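You operate a simulated robot arm through the tools that you are given. There is no shell and no other tool.

The job below is to be done with a simulated robot arm. You get a single attempt, and the scene is never put back.

Task
Tip the cornmeal from the blue bowl into the steel bowl and add one scoop of flour.
Fine: bowl and steel scoop back where they were, lid back on the cream tin; leave the other bowl full. Set down upright: steel scoop.

It is judged by the outcome, as a careful person would: the job done as asked, and still so three seconds after it is handed in. It fails if anything else is knocked over, pushed out of place, dropped, spilled or broken. Lids that push on must go on centred and level and be pressed home; caps that screw on are set level and turned clockwise until they are tight.

Robot
A 6-joint arm with a three-finger gripper, fixed in place. Base frame: the origin is on the floor under the middle of its stand, x ahead of it, y to its left, z up. Readings come in m, rad, newtons and seconds.
It reaches about 1.213 m from its shoulder. Its first joint turns from -2.897 to 2.897 rad. Payload 4.89 kg.
The tool frame sits at the grasp point between the pads (the TCP): z along the fingers, y along the line on which they close. The tips reach 0.03 m beyond it. The gripper opens to 0.164 m; its body begins 0.125 m behind the TCP.
Orientation is told as [roll, pitch, yaw] about the base's x, y, z axes, in that order, counted from this pose: with the fingers straight down and closing along the base's y, the tool's x points along the base's -x, its y along +y and its z along -z.

Tools
- The arm moves only by the tool jog_arm. Its argument "commands" is text: rows parted by semicolons, each of 6 numbers parted by spaces: the shift along the tool's x, y, z in m, then the turn, a rotation vector about the tool's x, y, z in rad. In form: x y z wx wy wz; .... A call has 1 to 20 rows; each row is the pose to reach, as a shift and turn from the pose commanded when the call began, along the tool's axes at that moment. "grip" is the finger opening in m, from 0 to 0.164, set as the call begins (left out, the last holds). Each row takes 0.2 s and may step no farther than 0.05 m and 0.15 rad from the row before; otherwise, or with a gripper value out of range, the whole call is refused. A pose out of reach is approached as far as the arm can. The call stops where the force on the tool passes 70 N (or 10 N more than at its start, if that is more) or the arm is blocked; 0.2 s more then pass. The fingers move at their own pace (about 0.108 m/s each) and stop on an object; they squeeze with about 42 N. The grip force told is the motor's: it shows also when the fingers shut on nothing. Time passes only in rows, and 0.2 s behind the last, so rows that repeat a pose let the fingers close. The reply holds the time, the measured pose of the TCP, the force on the tool along the base axes, the opening and the grip force, in the units named above and with some noise, with the torque about the TCP (base axes, N m) and any sound that the robot's microphone picked up.
- Cameras (640 x 400 px; columns grow to the right, rows downward): "scene" is fixed at [0.4077, -0.6384, 1.6957]; the picture's right is [-0.42, -0.91, 0.00], its down [-0.90, 0.41, -0.15] and it looks along [0.14, -0.06, -0.99] (base axes); focal length 346 px, centre (320, 200). "wrist" rides on the gripper at [0.076, -0.002, -0.152] in the tool frame; the picture's right is [0.02, 1.00, 0.00], its down [-0.88, 0.02, -0.47] and it looks along [-0.47, 0.01, 0.88] (tool axes); focal length 247 px, centre (320, 200). There is no depth. A picture from a camera that has moved, and an enlarged one, comes with that camera's place and axes in the base frame and with its lens. The place of the scene camera against the robot may be out by one fixed shift of up to 0.025 m in any direction.
- capture(camera): a new picture of that camera. The clock stands still meanwhile.
- lift_body(by): moves the trunk up (or, below 0, down) by that many m; the arm rides with it, the base frame stays. It gives what a move gives, with no picture.
- zoom(camera, box): a new picture of the part [left, top, right, bottom] of that camera's present view, enlarged. The clock stands still meanwhile.
- finish_job(): hands the job in; it is judged then, once.

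Nothing tells you positions but the pictures and the camera data. Unless the task says otherwise, let go and move clear before handing in.

The tools are called after "Call:" as name(argument=value, ...) on one line, values as JSON. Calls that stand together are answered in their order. jog_arm: Moves the arm, as the interface text tells. Its arguments: {"type":"object","properties":{"commands":{"type":"string"},"grip":{"type":"number"}},"required":["commands"]} The other tools are called the same way: lift_body (by) moves the trunk up or down; capture (camera) takes a picture; zoom (camera, box) takes an enlarged picture of a part of a camera's view; finish_job () hands the job in.

At the start:

```text
clock: 0.0
position: [0.3821, -0.4986, 1.2803]
ee_rot: [0.0, 0.001, 0.001]
wrist_force: [-0.1, 1.2, 0.5]
wrist_torque: [0.04, 0.0, 0.0]
finger_gap: 0.1642
gripper_force: 0.0
trunk travel left (down, up): [-0.175, 0.215]
```

scene: 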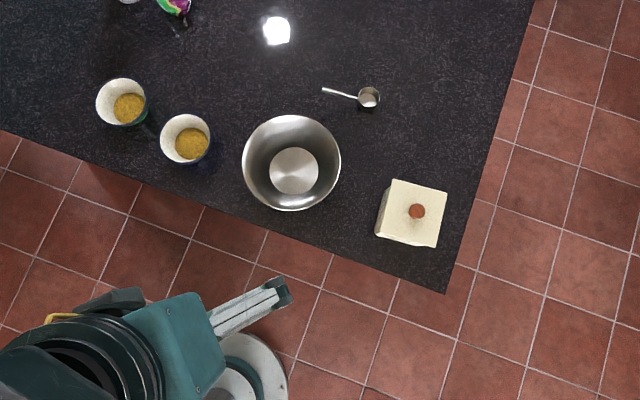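
wrist: 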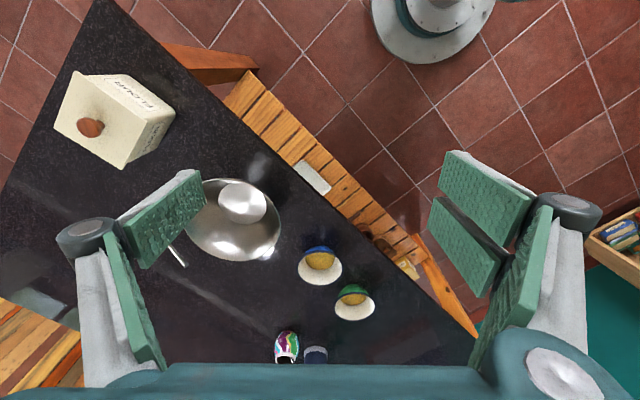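

I see a dark worktop with a green bowl and a blue bowl of yellow meal, a steel bowl, a steel scoop and a cream tin labelled FLOUR. I'll take enlarged pictures first to measure positions.

Call:
zoom(camera="scene", box=[80, 60, 240, 180])

Call:
zoom(camera="scene", box=[300, 70, 460, 270])

Call:
zoom(camera="wrist", box=[40, 60, 360, 260])

Call:
zoom(camera="wrist", box=[220, 220, 460, 370])

```text
3.33 times, centred on (160, 120) of scene
camera zoom: at [0.4077, -0.6384, 1.6957], right [-0.42, -0.91, 0.0], down [-0.9, 0.41, -0.15], along [0.14, -0.06, -0.99], focal length 1153 px, centre (853, 467)
```

zoom: 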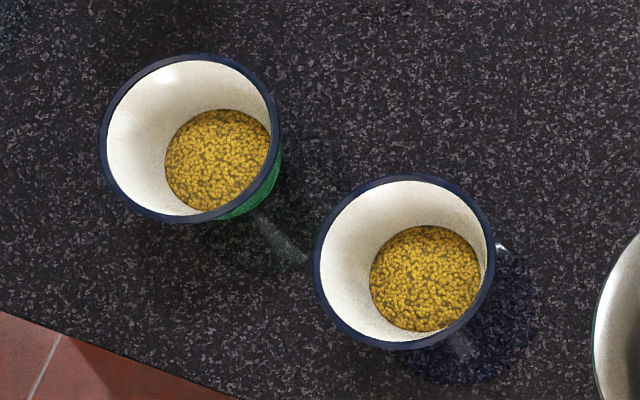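

```text
2.00 times, centred on (380, 170) of scene
camera zoom: at [0.4077, -0.6384, 1.6957], right [-0.42, -0.91, 0.0], down [-0.9, 0.41, -0.15], along [0.14, -0.06, -0.99], focal length 692 px, centre (200, 260)
```

zoom: 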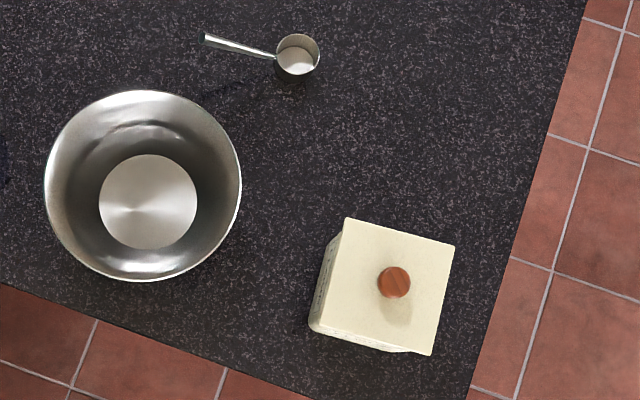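

```text
2.00 times, centred on (200, 160) of wrist
camera zoom: at [0.3051, -0.4989, 1.4334], right [-0.02, 1.0, 0.0], down [0.88, 0.02, 0.47], along [0.47, 0.01, -0.88], focal length 494 px, centre (560, 280)
```

zoom: 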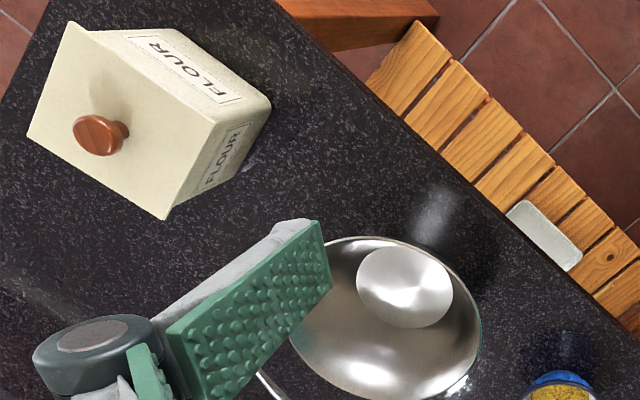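

```text
2.67 times, centred on (340, 295) of wrist
camera zoom: at [0.3051, -0.4989, 1.4334], right [-0.02, 1.0, 0.0], down [0.88, 0.02, 0.47], along [0.47, 0.01, -0.88], focal length 659 px, centre (267, -53)
```

zoom: 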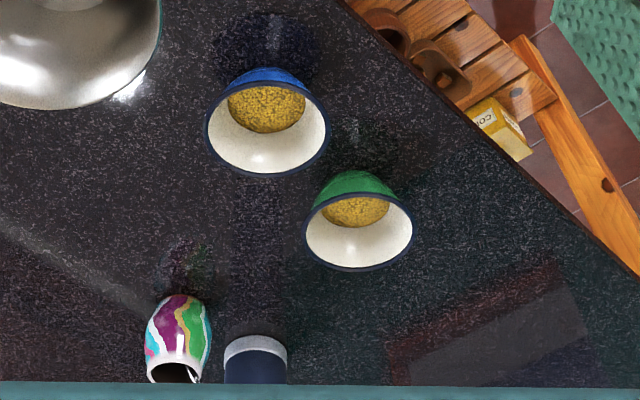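

The blue bowl appears to be near (0.68, -0.48), the steel bowl near (0.5, -0.65) and the tin near (0.39, -0.83). The scene camera has an offset, so I'll move the wrist camera sideways to triangulate better.

Call:
jog_arm(commands="0 -0.05 0 0 0 0; 0 -0.1 0 0 0 0; 0 -0.15 0 0 0 0; 0 -0.2 0 0 0 0; 0 -0.2 0 0 0 0")

Call:
capture(camera="wrist")

Call:
capture(camera="scene")

```text
clock: 1.2
position: [0.3818, -0.6974, 1.2813]
ee_rot: [0.0, 0.0, 0.0]
wrist_force: [0.8, -1.6, -0.8]
wrist_torque: [0.2, 0.05, 0.0]
finger_gap: 0.1638
gripper_force: 0.0
trunk travel left (down, up): [-0.175, 0.215]
```

```text
taken
camera wrist: at [0.3053, -0.6991, 1.4338], right [-0.02, 1.0, 0.0], down [0.88, 0.02, 0.47], along [0.47, 0.01, -0.88], focal length 247 px, centre (320, 200)
```

wrist: 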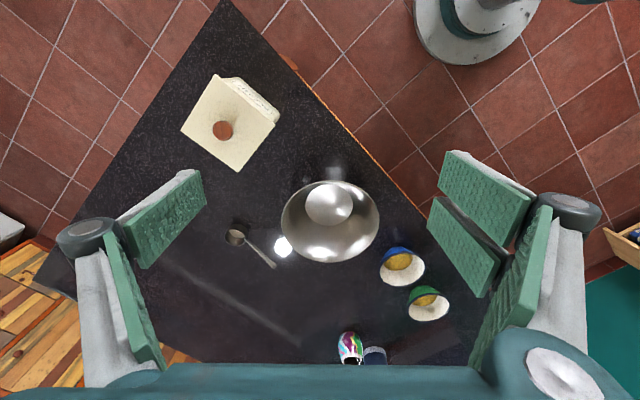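

```text
taken
```

scene: 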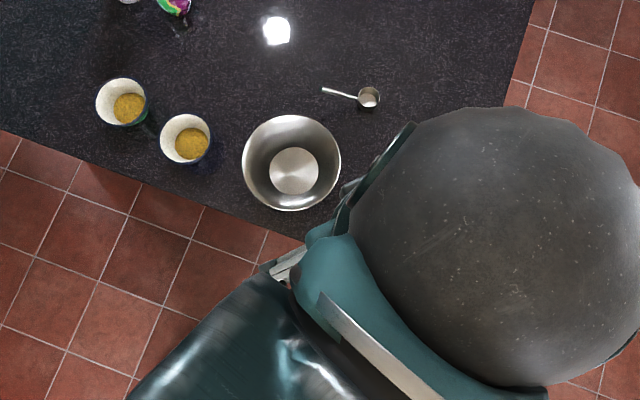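

The wrist now sees the tin, scoop, steel bowl and both small bowls at once. I'll enlarge the parts to get precise pixels for triangulation.

Call:
zoom(camera="wrist", box=[170, 60, 298, 180])

Call:
zoom(camera="wrist", box=[210, 190, 330, 290])

Call:
zoom(camera="wrist", box=[340, 220, 480, 340])

Call:
zoom(camera="wrist", box=[260, 160, 400, 280])

```text
3.33 times, centred on (234, 120) of wrist
camera zoom: at [0.3053, -0.6991, 1.4338], right [-0.02, 1.0, 0.0], down [0.88, 0.02, 0.47], along [0.47, 0.01, -0.88], focal length 823 px, centre (607, 467)
```

zoom: 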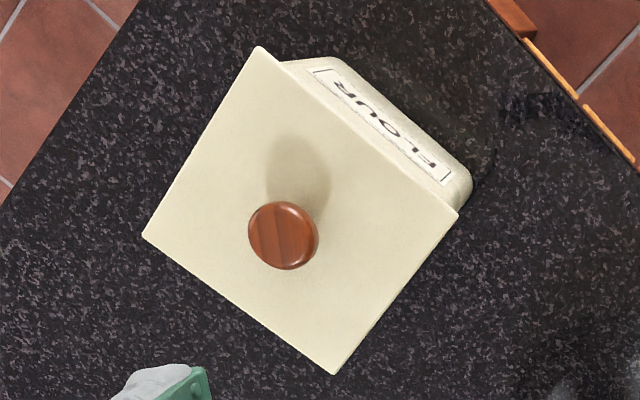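

```text
4.00 times, centred on (270, 240) of wrist
camera zoom: at [0.3053, -0.6991, 1.4338], right [-0.02, 1.0, 0.0], down [0.88, 0.02, 0.47], along [0.47, 0.01, -0.88], focal length 988 px, centre (520, 40)
```

zoom: 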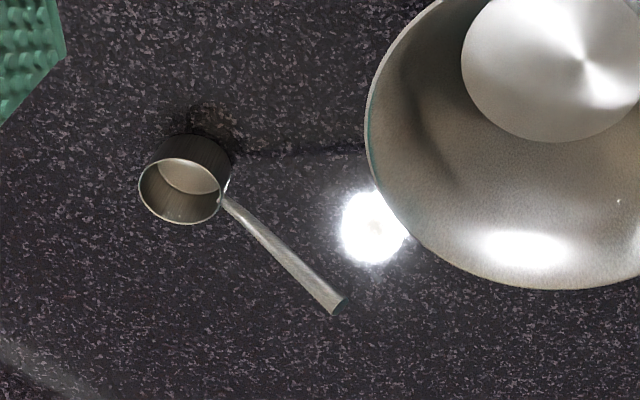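

```text
3.33 times, centred on (410, 280) of wrist
camera zoom: at [0.3053, -0.6991, 1.4338], right [-0.02, 1.0, 0.0], down [0.88, 0.02, 0.47], along [0.47, 0.01, -0.88], focal length 823 px, centre (20, -67)
```

zoom: 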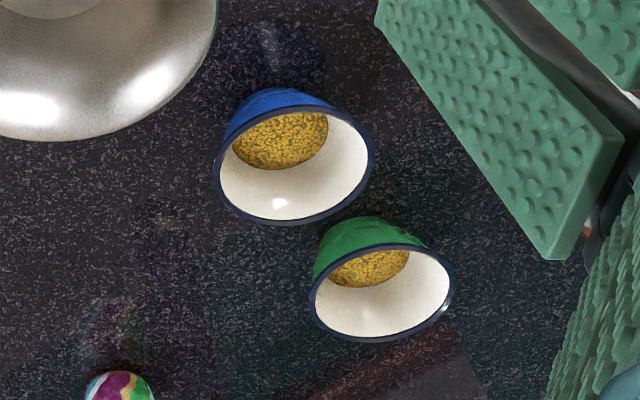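

```text
3.33 times, centred on (330, 220) of wrist
camera zoom: at [0.3053, -0.6991, 1.4338], right [-0.02, 1.0, 0.0], down [0.88, 0.02, 0.47], along [0.47, 0.01, -0.88], focal length 823 px, centre (287, 133)
```

zoom: 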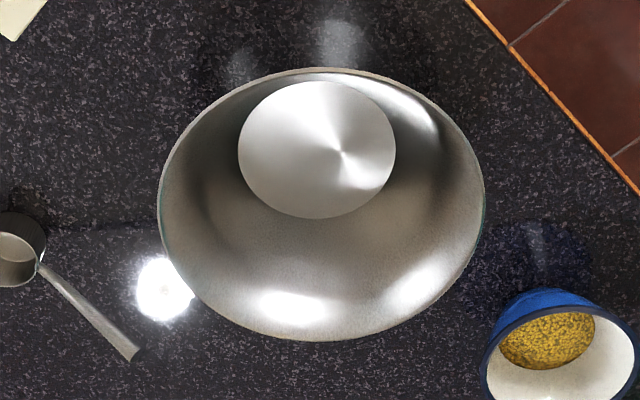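

Rough figures: blue bowl rim centre about (0.73, -0.49, 0.98), steel bowl (0.59, -0.67), tin knob (0.39, -0.84, 1.06), and the table edge runs at 45°. I'll turn the gripper 45° to line up with the table and look closer from above the blue bowl.

Call:
jog_arm(commands="-0.04 0.022 0.004 0 0 -0.098; -0.08 0.044 0.008 0 0 -0.196; -0.12 0.066 0.012 0 0 -0.294; -0.16 0.088 0.016 0 0 -0.392; -0.2 0.11 0.02 0 0 -0.49; -0.24 0.132 0.024 0 0 -0.588; -0.28 0.154 0.028 0 0 -0.687; -0.318 0.178 0.03 0 0 -0.785; -0.318 0.178 0.03 0 0 -0.785")

Call:
capture(camera="wrist")

Call:
capture(camera="scene")

```text
clock: 3.2
position: [0.7022, -0.5179, 1.2506]
ee_rot: [-0.001, -0.001, 0.787]
wrist_force: [0.8, 0.1, -0.6]
wrist_torque: [-0.01, 0.1, 0.02]
finger_gap: 0.1641
gripper_force: 0.1
trunk travel left (down, up): [-0.175, 0.215]
```

```text
taken
camera wrist: at [0.6489, -0.5734, 1.4034], right [-0.72, 0.69, 0.0], down [0.61, 0.64, 0.47], along [0.33, 0.34, -0.88], focal length 247 px, centre (320, 200)
```

wrist: 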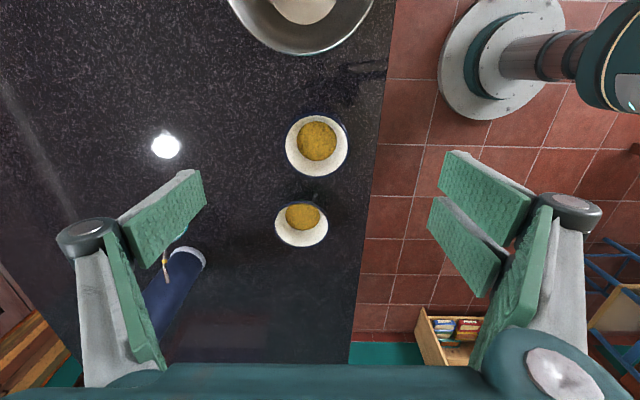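

```text
taken
```

scene: 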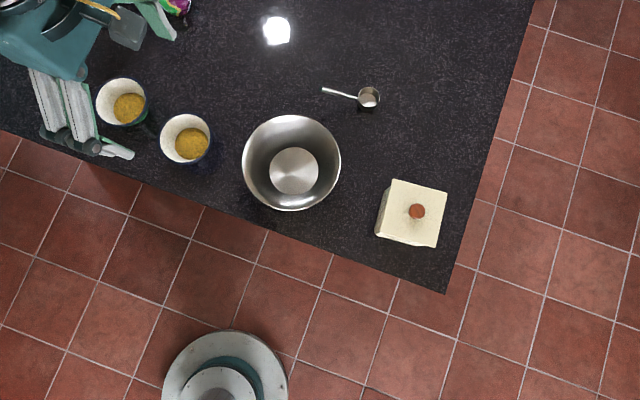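

The gripper is now aligned with the table edge, and both bowls are visible. I'll zoom in on them.

Call:
zoom(camera="wrist", box=[250, 100, 400, 260])

Call:
zoom(camera="wrist", box=[60, 140, 240, 380])

Call:
zoom(camera="wrist", box=[400, 130, 620, 380])

```text
2.50 times, centred on (325, 180) of wrist
camera zoom: at [0.6489, -0.5734, 1.4034], right [-0.72, 0.69, 0.0], down [0.61, 0.64, 0.47], along [0.33, 0.34, -0.88], focal length 617 px, centre (308, 250)
```

zoom: 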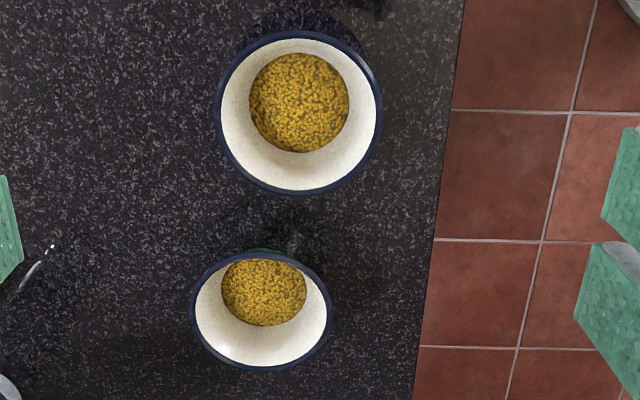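

```text
1.67 times, centred on (150, 260) of wrist
camera zoom: at [0.6489, -0.5734, 1.4034], right [-0.72, 0.69, 0.0], down [0.61, 0.64, 0.47], along [0.33, 0.34, -0.88], focal length 412 px, centre (603, 100)
```

zoom: 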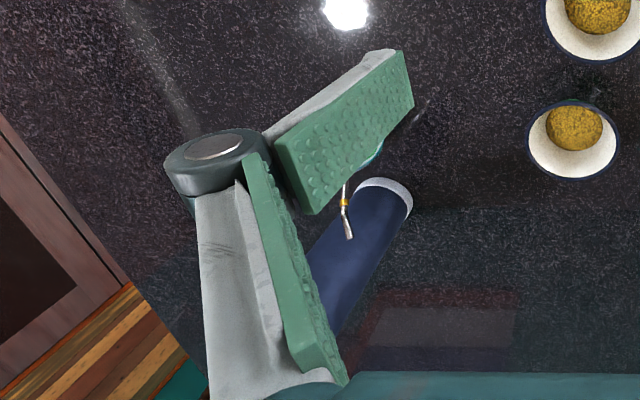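

```text
1.60 times, centred on (510, 255) of wrist
camera zoom: at [0.6489, -0.5734, 1.4034], right [-0.72, 0.69, 0.0], down [0.61, 0.64, 0.47], along [0.33, 0.34, -0.88], focal length 395 px, centre (16, 112)
```

zoom: 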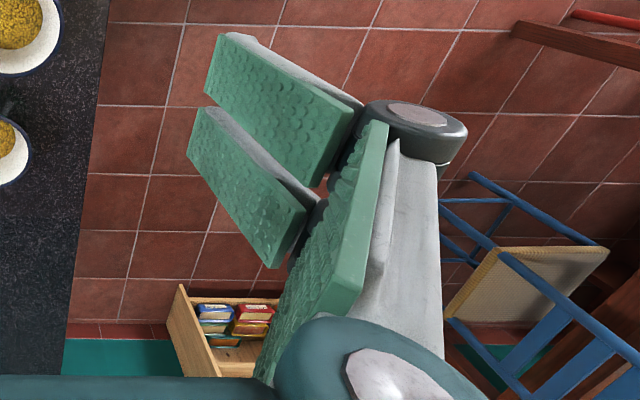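

Blue bowl rim centre refines to about (0.74, -0.49, 0.97), diameter 0.12; the green bowl is at (0.876, -0.39). Next I'll tilt for a lower side view to read the bowl wall slope and the table height.

Call:
jog_arm(commands="0.04 -0.001 0.016 0 -0.075 0; 0.08 -0.002 0.032 0 -0.15 0; 0.12 -0.003 0.05 0 -0.225 0; 0.16 -0.004 0.066 0 -0.3 0; 0.2 -0.005 0.083 0 -0.375 0; 0.229 -0.006 0.1 0 -0.45 0; 0.229 -0.006 0.1 0 -0.45 0")

Call:
capture(camera="wrist")

Call:
zoom(camera="wrist", box=[220, 100, 420, 225])

```text
clock: 4.8
position: [0.5422, -0.6857, 1.1502]
ee_rot: [-0.001, -0.45, 0.786]
wrist_force: [0.6, -0.6, -0.2]
wrist_torque: [0.15, -0.04, 0.01]
finger_gap: 0.164
gripper_force: 0.0
trunk travel left (down, up): [-0.175, 0.215]
```

```text
taken
camera wrist: at [0.447, -0.7829, 1.254], right [-0.72, 0.69, -0.01], down [0.4, 0.43, 0.81], along [0.57, 0.58, -0.59], focal length 247 px, centre (320, 200)
```

wrist: 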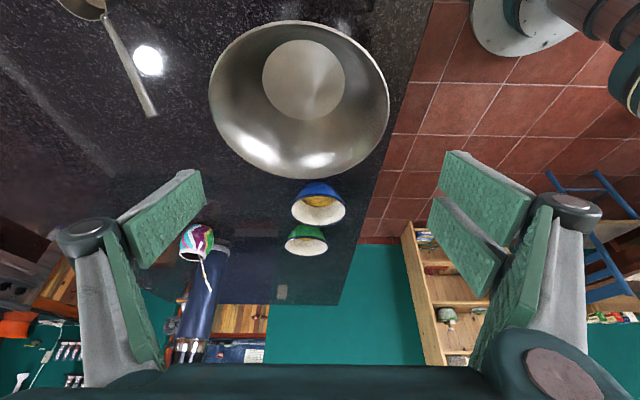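

```text
3.20 times, centred on (320, 162) of wrist
camera zoom: at [0.447, -0.7829, 1.254], right [-0.72, 0.69, -0.01], down [0.4, 0.43, 0.81], along [0.57, 0.58, -0.59], focal length 790 px, centre (320, 320)
```

zoom: 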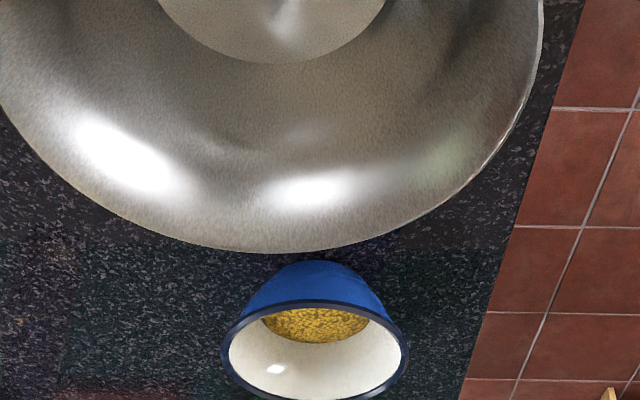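

Side view: the bowl is low (about 5 cm tall, rim radius 0.058) with sloping walls, so I plan to pinch its far wall with one finger inside and pour toward the robot. I'll raise, undo the tilt, and turn the hand around so the single finger faces inside.

Call:
jog_arm(commands="-0.039 -0.007 0.011 0 0.064 0; -0.078 -0.015 0.022 0 0.128 0; -0.117 -0.022 0.033 0 0.192 0; -0.156 -0.03 0.044 0 0.256 0; -0.195 -0.037 0.055 0 0.32 0; -0.234 -0.045 0.066 0 0.384 0; -0.2715 -0.0523 0.0756 0 0.45 0; -0.2715 -0.0523 0.0756 0 0.45 0", grip=0.07)

Call:
jog_arm(commands="0 0 0 0 0 0.15; 0 0 0 0 0 0.3; 0 0 0 0 0 0.45; 0 0 0 0 0 0.6; 0 0 0 0 0 0.75; 0 0 0 0 0 0.9; 0 0 0 0 0 1.05; 0 0 0 0 0 1.2; 0 0 0 0 0 1.35; 0 0 0 0 0 1.5; 0 0 0 0 0 1.65; 0 0 0 0 0 1.8; 0 0 0 0 0 1.95; 0 0 0 0 0 2.1; 0 0 0 0 0 2.25; 0 0 0 0 0 2.4; 0 0 0 0 0 2.55; 0 0 0 0 0 2.7; 0 0 0 0 0 2.85; 0 0 0 0 0 3.0")

Call:
capture(camera="wrist")

```text
clock: 6.6
position: [0.7756, -0.524, 1.2005]
ee_rot: [-0.001, 0.003, 0.787]
wrist_force: [0.4, 0.7, -0.2]
wrist_torque: [-0.12, 0.13, 0.02]
finger_gap: 0.07
gripper_force: 0.0
trunk travel left (down, up): [-0.175, 0.215]
```

```text
clock: 10.8
position: [0.7755, -0.5252, 1.2009]
ee_rot: [0.0, -0.001, -2.216]
wrist_force: [-0.5, 1.1, 0.5]
wrist_torque: [0.01, -0.01, -0.02]
finger_gap: 0.0699
gripper_force: 0.1
trunk travel left (down, up): [-0.175, 0.215]
```

```text
taken
camera wrist: at [0.8197, -0.4642, 1.3532], right [0.81, -0.58, 0.0], down [-0.52, -0.71, 0.47], along [-0.28, -0.38, -0.88], focal length 247 px, centre (320, 200)
```

wrist: 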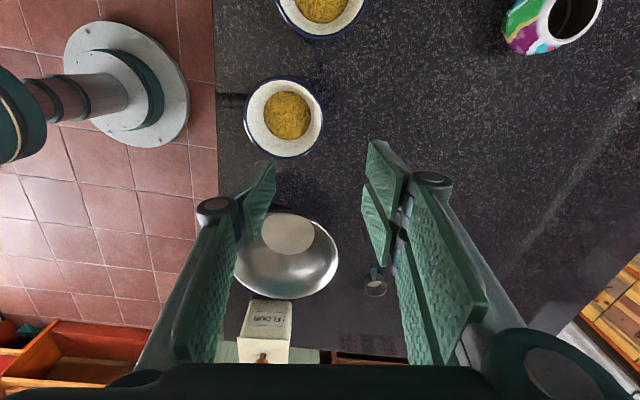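

The hand is turned: single finger toward the robot, the two fingers away. I'll zoom in on the blue bowl and finger tips from here.

Call:
zoom(camera="wrist", box=[220, 60, 420, 185])

Call:
zoom(camera="wrist", box=[180, 130, 500, 330])

```text
3.20 times, centred on (320, 122) of wrist
camera zoom: at [0.8197, -0.4642, 1.3532], right [0.81, -0.58, 0.0], down [-0.52, -0.71, 0.47], along [-0.28, -0.38, -0.88], focal length 790 px, centre (320, 448)
```

zoom: 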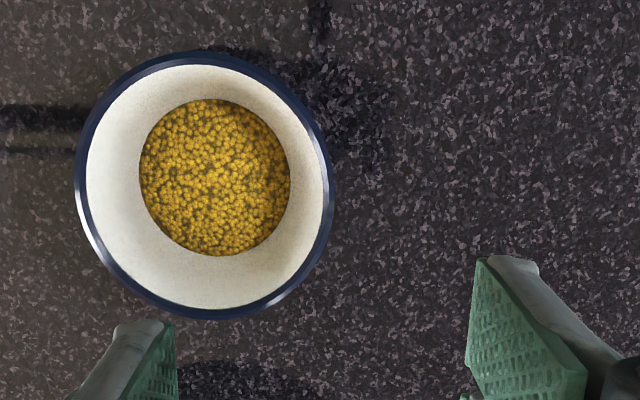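

```text
2.00 times, centred on (340, 230) of wrist
camera zoom: at [0.8197, -0.4642, 1.3532], right [0.81, -0.58, 0.0], down [-0.52, -0.71, 0.47], along [-0.28, -0.38, -0.88], focal length 494 px, centre (280, 140)
```

zoom: 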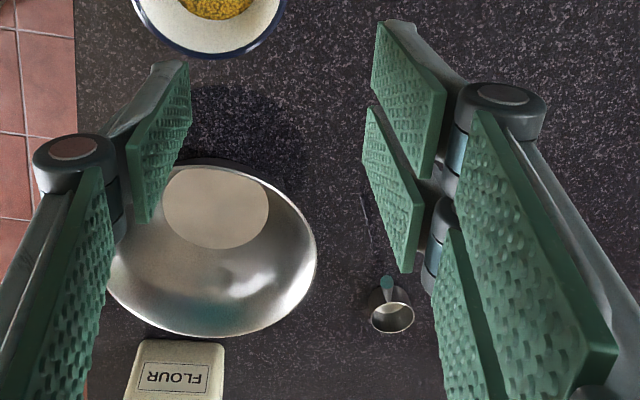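

Blue bowl: centre (0.738, -0.489), rim z about 0.978, meal surface 3 cm below the rim, walls leaning about 25°. I'll go to a pre-grasp pose behind the far wall, leaning to match the wall, with a small opening.

Call:
jog_arm(commands="-0.002 0.0114 0.0313 0.1 0.007 0.0345; -0.004 0.0228 0.0626 0.2 0.014 0.069; -0.0055 0.0342 0.094 0.3 0.021 0.1035; -0.0073 0.0456 0.1253 0.3993 0.028 0.1381; -0.0073 0.0456 0.1253 0.3993 0.028 0.1381", grip=0.045)

Call:
capture(camera="wrist")

Call:
zoom(camera="wrist", box=[200, 80, 440, 230])

Call:
capture(camera="scene")

```text
clock: 12.0
position: [0.8086, -0.5609, 1.0742]
ee_rot: [-0.401, 0.001, -2.353]
wrist_force: [1.4, -0.9, -1.4]
wrist_torque: [0.12, 0.13, 0.0]
finger_gap: 0.0451
gripper_force: 0.1
trunk travel left (down, up): [-0.175, 0.215]
```

```text
taken
camera wrist: at [0.9028, -0.5468, 1.2151], right [0.67, -0.63, -0.39], down [-0.48, -0.77, 0.43], along [-0.57, -0.1, -0.81], focal length 247 px, centre (320, 200)
```

wrist: 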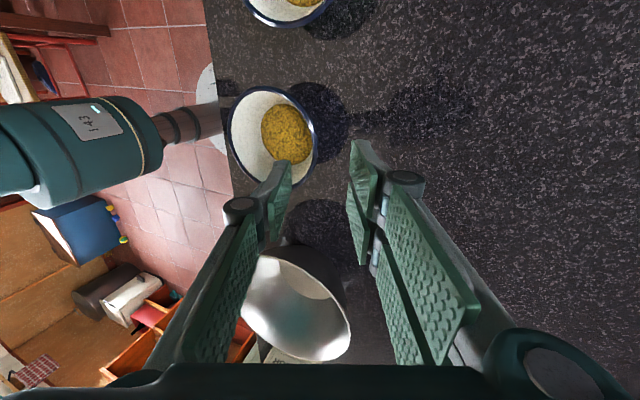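

```text
2.67 times, centred on (320, 155) of wrist
camera zoom: at [0.9028, -0.5468, 1.2151], right [0.67, -0.63, -0.39], down [-0.48, -0.77, 0.43], along [-0.57, -0.1, -0.81], focal length 659 px, centre (320, 320)
```

zoom: 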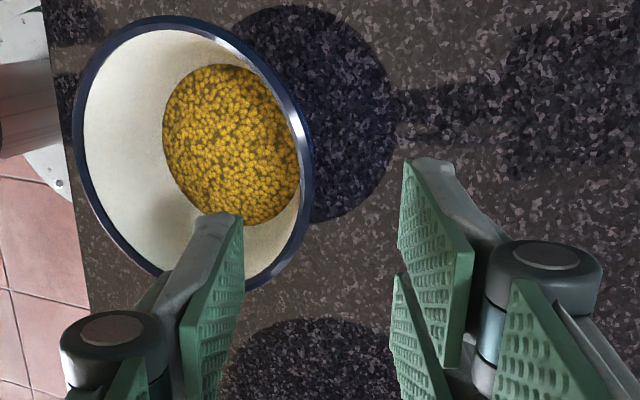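

```text
taken
```

scene: 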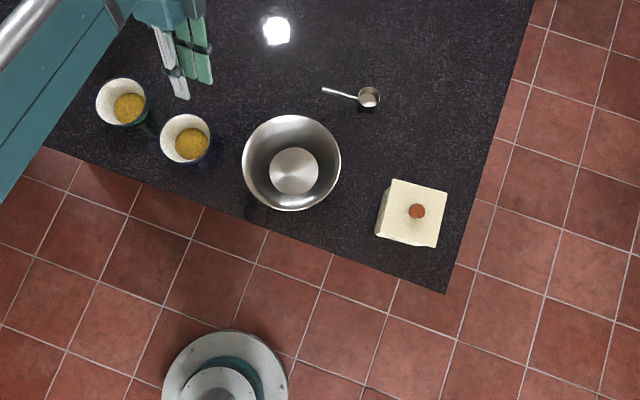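

The pose is as intended and the bowl estimate agrees (0.739, -0.488). I'll go down along the finger direction most of the way, then check.

Call:
jog_arm(commands="0.001 -0.001 0.03 0 0 0; 0.002 -0.002 0.055 0 0 0; 0.0023 -0.0028 0.07 0 0 0; 0.0023 -0.0028 0.07 0 0 0")

Call:
zoom(camera="wrist", box=[160, 60, 480, 260])

```text
clock: 13.0
position: [0.7891, -0.537, 1.0114]
ee_rot: [-0.399, -0.001, -2.354]
wrist_force: [-0.3, -0.1, 0.7]
wrist_torque: [0.01, 0.02, -0.01]
finger_gap: 0.0446
gripper_force: 0.0
trunk travel left (down, up): [-0.175, 0.215]
```

```text
2.00 times, centred on (320, 160) of wrist
camera zoom: at [0.8826, -0.5242, 1.1525], right [0.67, -0.63, -0.39], down [-0.48, -0.77, 0.43], along [-0.57, -0.1, -0.82], focal length 494 px, centre (320, 280)
```

zoom: 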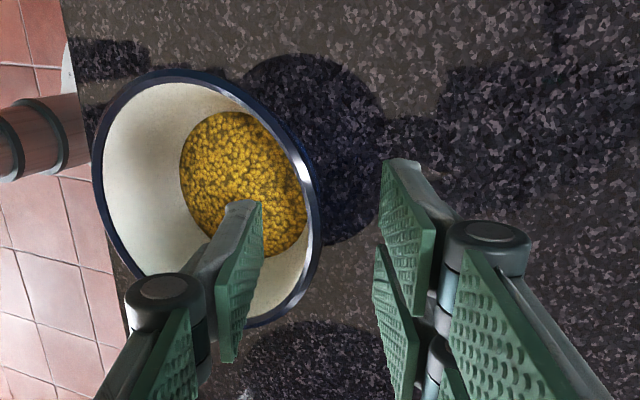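

The single finger sits inside over the far wall and the other two outside, as planned. I'll go down the last 3 cm.

Call:
jog_arm(commands="0.001 0 0.01 0 0 0; 0.002 0 0.02 0 0 0; 0.002 0 0.03 0 0 0; 0.002 0 0.03 0 0 0")

Call:
zoom(camera="wrist", box=[160, 60, 480, 260])

```text
clock: 14.0
position: [0.7802, -0.528, 0.9847]
ee_rot: [-0.398, 0.0, -2.357]
wrist_force: [1.0, 1.1, 0.2]
wrist_torque: [0.04, 0.01, -0.01]
finger_gap: 0.0453
gripper_force: 0.0
trunk travel left (down, up): [-0.175, 0.215]
```

```text
2.00 times, centred on (320, 160) of wrist
camera zoom: at [0.8752, -0.514, 1.1256], right [0.67, -0.63, -0.39], down [-0.48, -0.77, 0.43], along [-0.57, -0.1, -0.82], focal length 494 px, centre (320, 280)
```

zoom: 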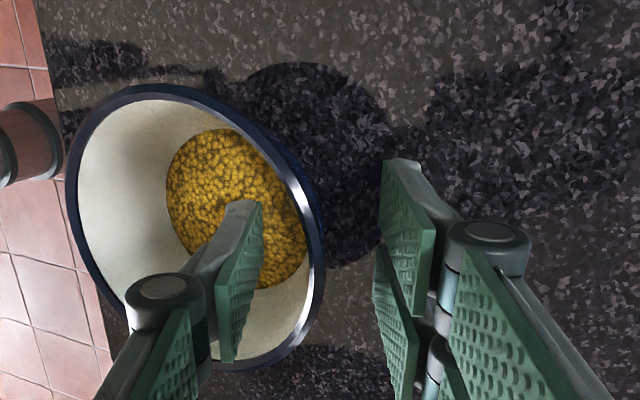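

Fingers straddle the far wall with clear margins. Closing the grip now.

Call:
jog_arm(commands="0 0 0 0 0 0; 0 0 0 0 0 0; 0 0 0 0 0 0; 0 0 0 0 0 0; 0 0 0 0 0 0", grip=0)

Call:
zoom(camera="wrist", box=[160, 60, 480, 260])

Call:
zoom(camera="scene", box=[80, 60, 240, 180])

```text
clock: 15.2
position: [0.7803, -0.5287, 0.985]
ee_rot: [-0.399, -0.001, -2.354]
wrist_force: [0.4, 0.6, 5.9]
wrist_torque: [0.39, 0.05, -0.03]
finger_gap: 0.0062
gripper_force: 42.1
trunk travel left (down, up): [-0.175, 0.215]
```

```text
2.00 times, centred on (320, 160) of wrist
camera zoom: at [0.8751, -0.5139, 1.126], right [0.67, -0.63, -0.39], down [-0.48, -0.77, 0.43], along [-0.57, -0.1, -0.82], focal length 494 px, centre (320, 280)
```

zoom: 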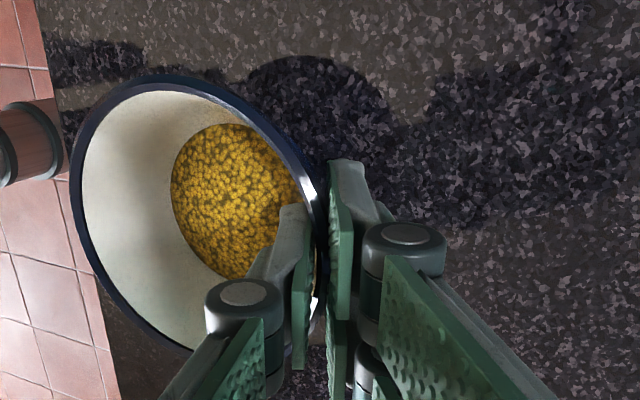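

```text
3.33 times, centred on (160, 120) of scene
camera zoom: at [0.4077, -0.6384, 1.6957], right [-0.42, -0.91, 0.0], down [-0.9, 0.41, -0.15], along [0.14, -0.06, -0.99], focal length 1153 px, centre (853, 467)
```

zoom: 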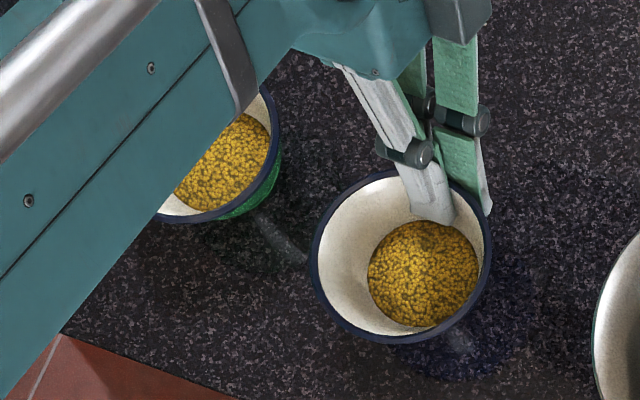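

The wall is gripped (6 mm gap, 42 N). I'll lift straight up slowly and check that the bowl comes level.

Call:
jog_arm(commands="0 -0.0039 -0.0092 0 0 0; 0 -0.0078 -0.0184 0 0 0; 0 -0.0117 -0.0276 0 0 0; 0 -0.0195 -0.046 0 0 0; 0 -0.0292 -0.069 0 0 0; 0 -0.0389 -0.0921 0 0 0; 0 -0.0389 -0.0921 0 0 0")

Call:
zoom(camera="wrist", box=[160, 60, 480, 260])

Call:
capture(camera="scene")

```text
clock: 16.8
position: [0.7807, -0.5275, 1.0851]
ee_rot: [-0.399, 0.001, -2.354]
wrist_force: [0.6, -0.1, -0.8]
wrist_torque: [-0.07, -0.11, 0.01]
finger_gap: 0.0061
gripper_force: 42.1
trunk travel left (down, up): [-0.175, 0.215]
```

```text
2.00 times, centred on (320, 160) of wrist
camera zoom: at [0.8753, -0.5136, 1.226], right [0.67, -0.63, -0.39], down [-0.48, -0.77, 0.43], along [-0.57, -0.1, -0.82], focal length 494 px, centre (320, 280)
```

zoom: 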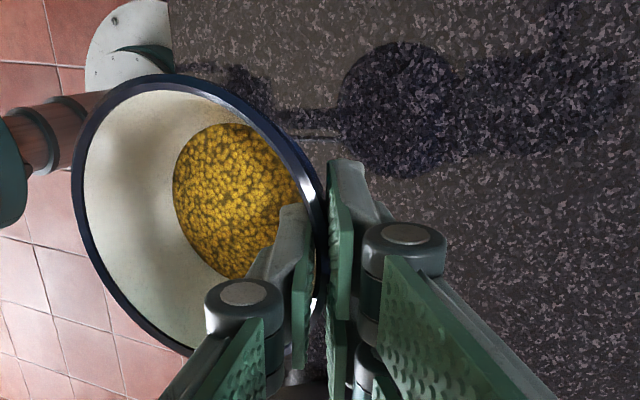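

```text
taken
```

scene: 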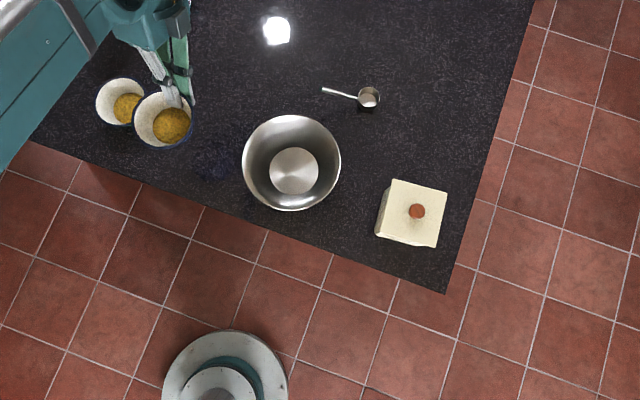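

The bowl is held firmly and level. The steel bowl is centred near (0.588, -0.674), rim about z 0.995. I'll carry the blue bowl over to its far side, easing the hand upright (about 23° tilt, below spilling) on the way.

Call:
jog_arm(commands="-0.0096 0.0021 -0.006 -0.008 0 0; -0.0288 0.0063 -0.012 -0.03 0 0; -0.0528 0.0116 -0.018 -0.07 0 0; -0.0791 0.0175 -0.025 -0.12 0 0; -0.1055 0.0233 -0.032 -0.17 0 0; -0.1343 0.0296 -0.039 -0.22 0 0; -0.1607 0.0354 -0.046 -0.27 0 0; -0.187 0.0413 -0.052 -0.32 0 0; -0.211 0.0466 -0.058 -0.36 0 0; -0.2302 0.0508 -0.063 -0.39 0 0; -0.2398 0.0529 -0.0657 -0.4 0 0; -0.2398 0.0529 -0.0657 -0.4 0 0")

Call:
capture(camera="wrist")

Call:
capture(camera="scene")

```text
clock: 19.4
position: [0.6642, -0.7515, 1.1247]
ee_rot: [-0.001, -0.002, -2.355]
wrist_force: [-0.9, -0.6, -1.2]
wrist_torque: [-0.03, -0.11, 0.01]
finger_gap: 0.0057
gripper_force: 42.2
trunk travel left (down, up): [-0.175, 0.215]
```

```text
taken
camera wrist: at [0.7163, -0.6948, 1.2773], right [0.72, -0.69, 0.0], down [-0.61, -0.64, 0.47], along [-0.33, -0.34, -0.88], focal length 247 px, centre (320, 200)
```

wrist: 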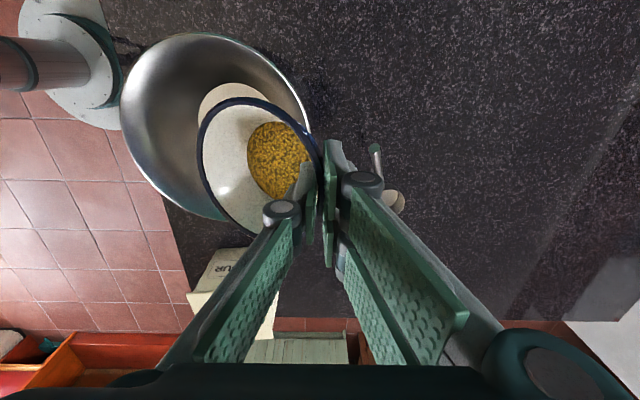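

```text
taken
```

scene: 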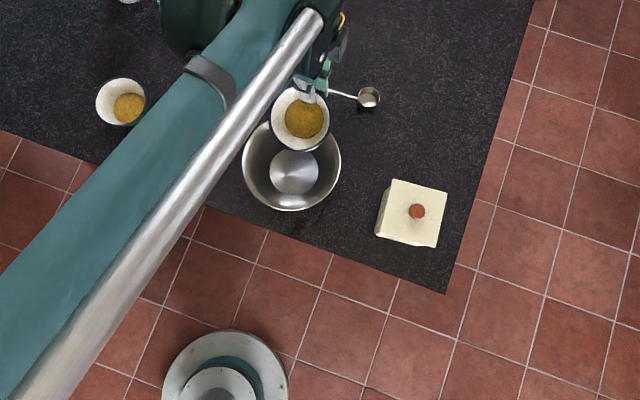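

The blue bowl is over the far part of the steel bowl. I'll zoom to check where the pouring lip sits relative to the steel bowl.

Call:
zoom(camera="wrist", box=[100, 20, 420, 220])

Call:
zoom(camera="scene", box=[210, 60, 370, 220])

```text
2.00 times, centred on (260, 120) of wrist
camera zoom: at [0.7163, -0.6948, 1.2773], right [0.72, -0.69, 0.0], down [-0.61, -0.64, 0.47], along [-0.33, -0.34, -0.88], focal length 494 px, centre (440, 360)
```

zoom: 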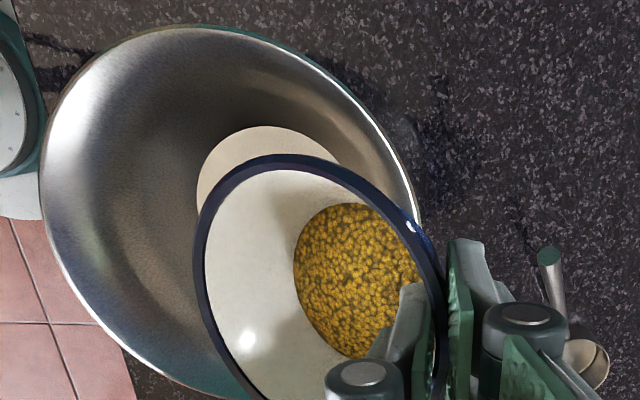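

```text
2.50 times, centred on (290, 140) of scene
camera zoom: at [0.4077, -0.6384, 1.6957], right [-0.42, -0.91, 0.0], down [-0.9, 0.41, -0.15], along [0.14, -0.06, -0.99], focal length 864 px, centre (395, 350)
```

zoom: 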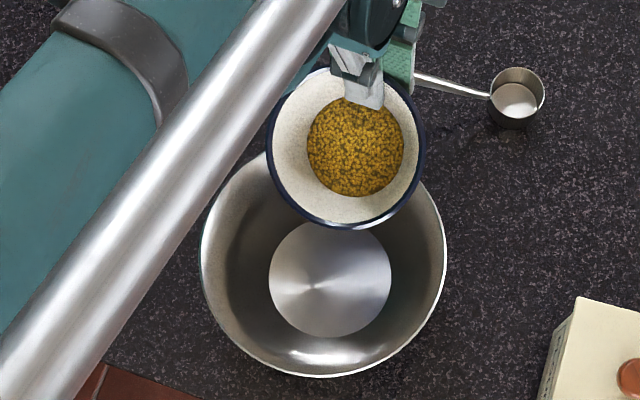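

The lip is over the steel bowl's centre, about 7–8 cm above its rim. I'll tip the bowl in slow steps, keeping the lip over the middle.

Call:
jog_arm(commands="0 -0.0051 -0.0053 -0.075 0 0; 0 -0.0109 -0.0104 -0.15 0 0; 0 -0.0172 -0.0152 -0.225 0 0; 0 -0.0241 -0.0195 -0.3 0 0; 0 -0.0309 -0.0235 -0.375 0 0; 0 -0.0382 -0.027 -0.45 0 0; 0 -0.046 -0.0299 -0.525 0 0; 0 -0.0541 -0.0324 -0.6 0 0; 0 -0.0541 -0.0324 -0.6 0 0")

Call:
capture(camera="wrist")

Call:
zoom(camera="scene", box=[210, 60, 370, 220])

```text
clock: 21.4
position: [0.6255, -0.7119, 1.1568]
ee_rot: [0.599, 0.001, -2.353]
wrist_force: [-0.3, 1.0, 0.0]
wrist_torque: [0.06, 0.0, -0.02]
finger_gap: 0.0061
gripper_force: 42.5
trunk travel left (down, up): [-0.175, 0.215]
```

```text
taken
camera wrist: at [0.6173, -0.5951, 1.2818], right [0.6, -0.57, 0.57], down [-0.8, -0.45, 0.4], along [0.03, -0.69, -0.72], focal length 247 px, centre (320, 200)
```

wrist: 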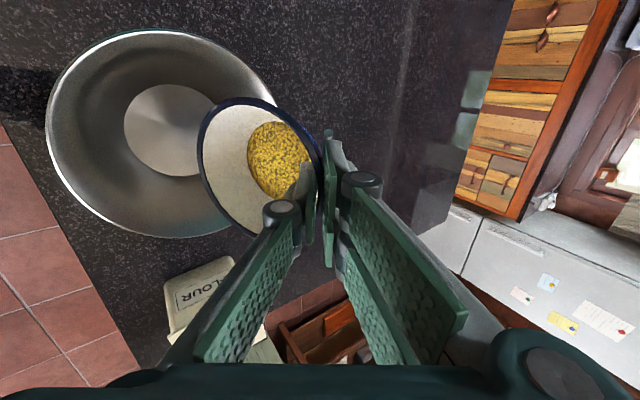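

```text
2.50 times, centred on (290, 140) of scene
camera zoom: at [0.4077, -0.6384, 1.6957], right [-0.42, -0.91, 0.0], down [-0.9, 0.41, -0.15], along [0.14, -0.06, -0.99], focal length 864 px, centre (395, 350)
```

zoom: 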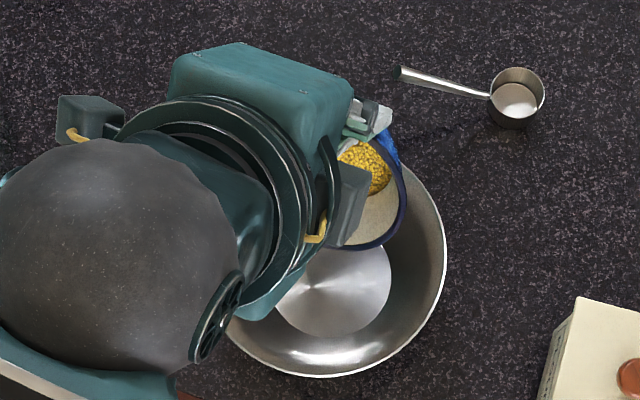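

The meal is still in the bowl at 57° tilt and the lip is well over the steel bowl. I'll keep tipping.

Call:
jog_arm(commands="0 -0.0037 -0.0079 -0.075 0 0; 0 -0.0079 -0.0155 -0.15 0 0; 0 -0.0128 -0.0227 -0.225 0 0; 0 -0.0181 -0.0296 -0.3 0 0; 0 -0.0239 -0.036 -0.375 0 0; 0 -0.0239 -0.036 -0.375 0 0")

Call:
capture(camera="wrist")

Call:
zoom(camera="scene", box=[210, 60, 370, 220])

```text
clock: 22.8
position: [0.597, -0.6842, 1.1724]
ee_rot: [0.976, 0.001, -2.353]
wrist_force: [-0.3, 0.1, -1.8]
wrist_torque: [0.05, -0.01, 0.01]
finger_gap: 0.0063
gripper_force: 42.4
trunk travel left (down, up): [-0.175, 0.215]
```

```text
taken
camera wrist: at [0.5608, -0.5391, 1.2573], right [0.41, -0.38, 0.83], down [-0.89, -0.35, 0.28], along [0.19, -0.85, -0.49], focal length 247 px, centre (320, 200)
```

wrist: 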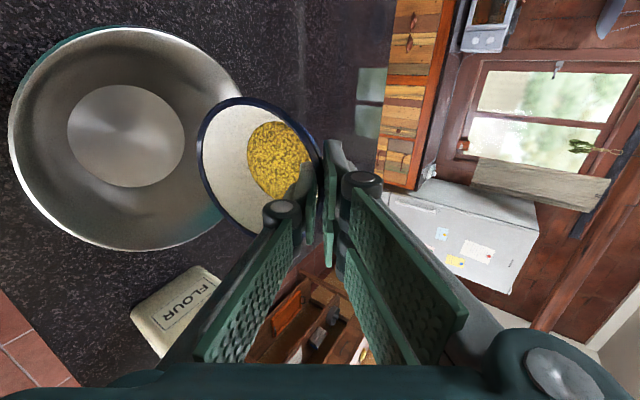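

```text
2.50 times, centred on (290, 140) of scene
camera zoom: at [0.4077, -0.6384, 1.6957], right [-0.42, -0.91, 0.0], down [-0.9, 0.41, -0.15], along [0.14, -0.06, -0.99], focal length 864 px, centre (395, 350)
```

zoom: 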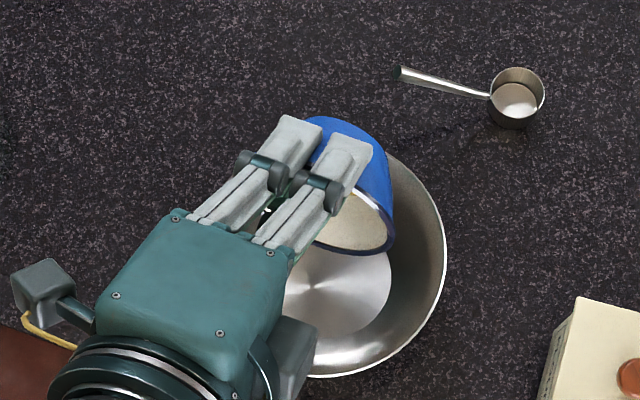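

Still clinging at 79°. I'll go past horizontal in slow steps and look again.

Call:
jog_arm(commands="0 -0.0037 -0.0079 -0.075 0 0; 0 -0.008 -0.0155 -0.15 0 0; 0 -0.0128 -0.0228 -0.225 0 0; 0 -0.0182 -0.0296 -0.3 0 0; 0 -0.0241 -0.036 -0.375 0 0; 0 -0.0241 -0.036 -0.375 0 0; 0 -0.0241 -0.036 -0.375 0 0")

Call:
capture(camera="wrist")

Call:
zoom(camera="scene", box=[210, 60, 370, 220])

```text
clock: 24.4
position: [0.5677, -0.6543, 1.1727]
ee_rot: [1.35, -0.001, -2.355]
wrist_force: [0.7, -0.4, -1.4]
wrist_torque: [0.06, 0.07, 0.0]
finger_gap: 0.0059
gripper_force: 42.2
trunk travel left (down, up): [-0.175, 0.215]
```

```text
taken
camera wrist: at [0.5152, -0.4929, 1.2048], right [0.17, -0.14, 0.98], down [-0.95, -0.3, 0.12], along [0.28, -0.94, -0.18], focal length 247 px, centre (320, 200)
```

wrist: 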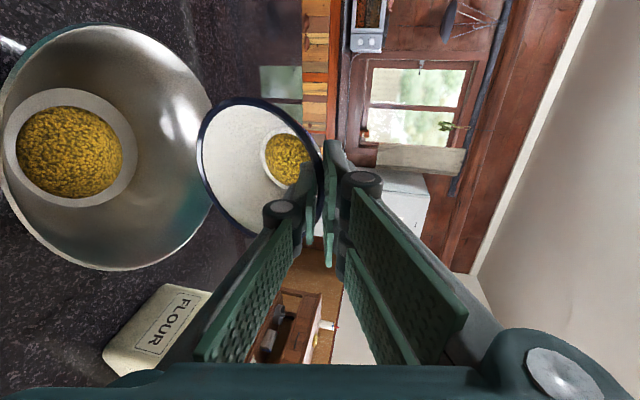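

```text
2.50 times, centred on (290, 140) of scene
camera zoom: at [0.4077, -0.6384, 1.6957], right [-0.42, -0.91, 0.0], down [-0.9, 0.41, -0.15], along [0.14, -0.06, -0.99], focal length 864 px, centre (395, 350)
```

zoom: 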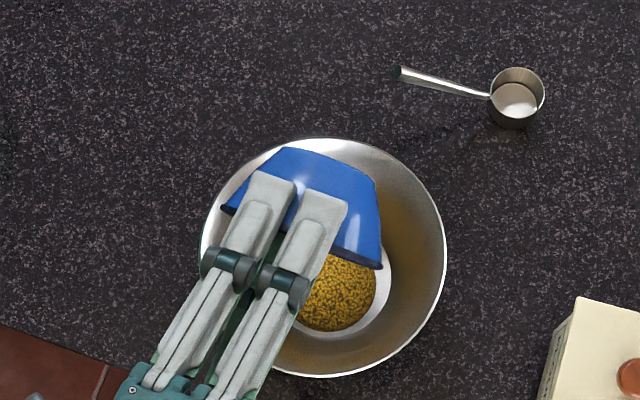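

The cornmeal is falling into the steel bowl; a small amount remains. I'll tip further and hold so the bowl empties.

Call:
jog_arm(commands="0 -0.0036 -0.0079 -0.075 0 0; 0 -0.0079 -0.0155 -0.15 0 0; 0 -0.0127 -0.0227 -0.225 0 0; 0 -0.0181 -0.0296 -0.3 0 0; 0 -0.024 -0.036 -0.375 0 0; 0 -0.0302 -0.042 -0.45 0 0; 0 -0.0302 -0.042 -0.45 0 0; 0 -0.0302 -0.042 -0.45 0 0; 0 -0.0302 -0.042 -0.45 0 0")

Call:
capture(camera="wrist")

Call:
zoom(camera="scene", box=[210, 60, 370, 220])

```text
clock: 26.4
position: [0.5404, -0.6296, 1.175]
ee_rot: [1.798, 0.001, -2.354]
wrist_force: [0.3, -0.2, -1.3]
wrist_torque: [0.05, 0.07, 0.0]
finger_gap: 0.0065
gripper_force: 41.6
out of reach, approached as far as the arm can: row 6, 7, 8, 9
trunk travel left (down, up): [-0.175, 0.215]
```

```text
taken
camera wrist: at [0.4891, -0.4703, 1.139], right [-0.14, 0.17, 0.97], down [-0.95, -0.3, -0.09], along [0.27, -0.94, 0.21], focal length 247 px, centre (320, 200)
```

wrist: 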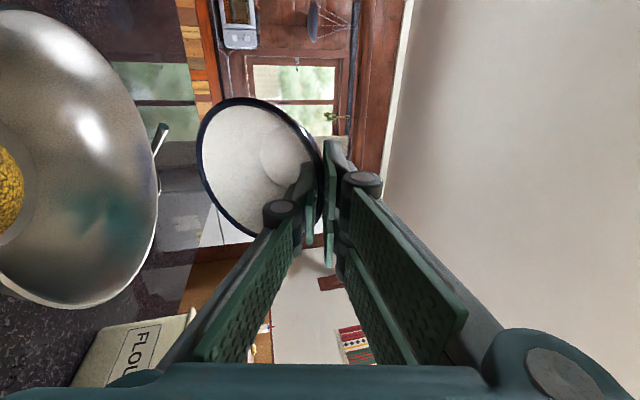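

```text
2.50 times, centred on (290, 140) of scene
camera zoom: at [0.4077, -0.6384, 1.6957], right [-0.42, -0.91, 0.0], down [-0.9, 0.41, -0.15], along [0.14, -0.06, -0.99], focal length 864 px, centre (395, 350)
```

zoom: 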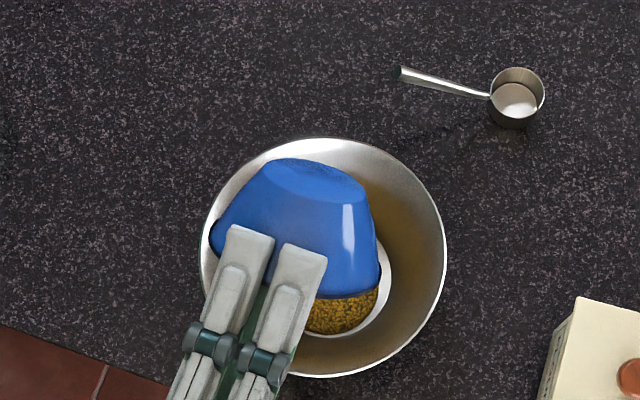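

The blue bowl is empty and the cornmeal is all in the steel bowl. I'll tip it back upright, rising as I go.

Call:
jog_arm(commands="0 0.0104 0.0176 0.15 0 0; 0 0.0183 0.0359 0.3 0 0; 0 0.0236 0.0544 0.45 0 0; 0 0.0263 0.0728 0.6 0 0; 0 0.0265 0.0907 0.75 0 0; 0 0.0242 0.1076 0.9 0 0; 0 0.0147 0.1222 1.05 0 0; 0 0.008 0.1364 1.2 0 0; 0 -0.0053 0.1476 1.35 0 0; 0 -0.0153 0.1576 1.5 0 0; 0 -0.0314 0.1644 1.65 0 0; 0 -0.0482 0.1685 1.8 0 0; 0 -0.0482 0.1685 1.8 0 0")

Call:
capture(camera="wrist")

Call:
capture(camera="scene")

```text
clock: 29.2
position: [0.6655, -0.7541, 1.1653]
ee_rot: [-0.002, 0.0, -2.353]
wrist_force: [1.5, -0.9, -2.4]
wrist_torque: [0.11, 0.1, -0.01]
finger_gap: 0.006
gripper_force: 42.1
trunk travel left (down, up): [-0.175, 0.215]
```

```text
taken
camera wrist: at [0.7175, -0.6983, 1.3177], right [0.72, -0.69, 0.0], down [-0.61, -0.64, 0.47], along [-0.33, -0.34, -0.88], focal length 247 px, centre (320, 200)
```

wrist: 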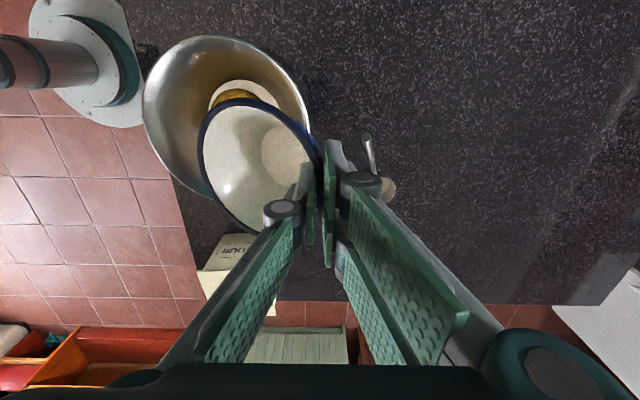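

```text
taken
```

scene: 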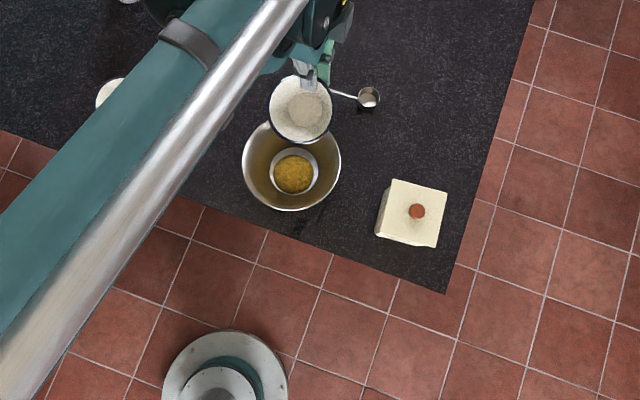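

The bowl is upright again and empty. I'll carry it back above its original place with the original lean.

Call:
jog_arm(commands="0.015 -0.005 0.002 0.03 0 0; 0.04 -0.013 0.006 0.07 0 0; 0.068 -0.022 0.012 0.12 0 0; 0.098 -0.032 0.02 0.17 0 0; 0.128 -0.0416 0.03 0.22 0 0; 0.158 -0.0513 0.042 0.27 0 0; 0.186 -0.0604 0.054 0.32 0 0; 0.211 -0.0685 0.066 0.36 0 0; 0.23 -0.0747 0.075 0.39 0 0; 0.2408 -0.0782 0.0803 0.4 0 0; 0.2408 -0.0782 0.0803 0.4 0 0")

Call:
zoom(camera="wrist", box=[160, 60, 480, 260])

```text
clock: 31.6
position: [0.7776, -0.5266, 1.0855]
ee_rot: [-0.4, 0.001, -2.354]
wrist_force: [0.5, 0.8, -1.6]
wrist_torque: [-0.08, 0.01, -0.02]
finger_gap: 0.0057
gripper_force: 42.5
trunk travel left (down, up): [-0.175, 0.215]
```

```text
2.00 times, centred on (320, 160) of wrist
camera zoom: at [0.8728, -0.5131, 1.2267], right [0.67, -0.63, -0.39], down [-0.48, -0.77, 0.43], along [-0.57, -0.1, -0.82], focal length 494 px, centre (320, 280)
```

zoom: 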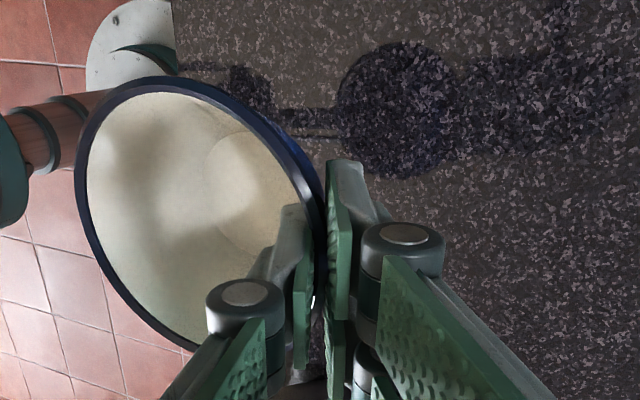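

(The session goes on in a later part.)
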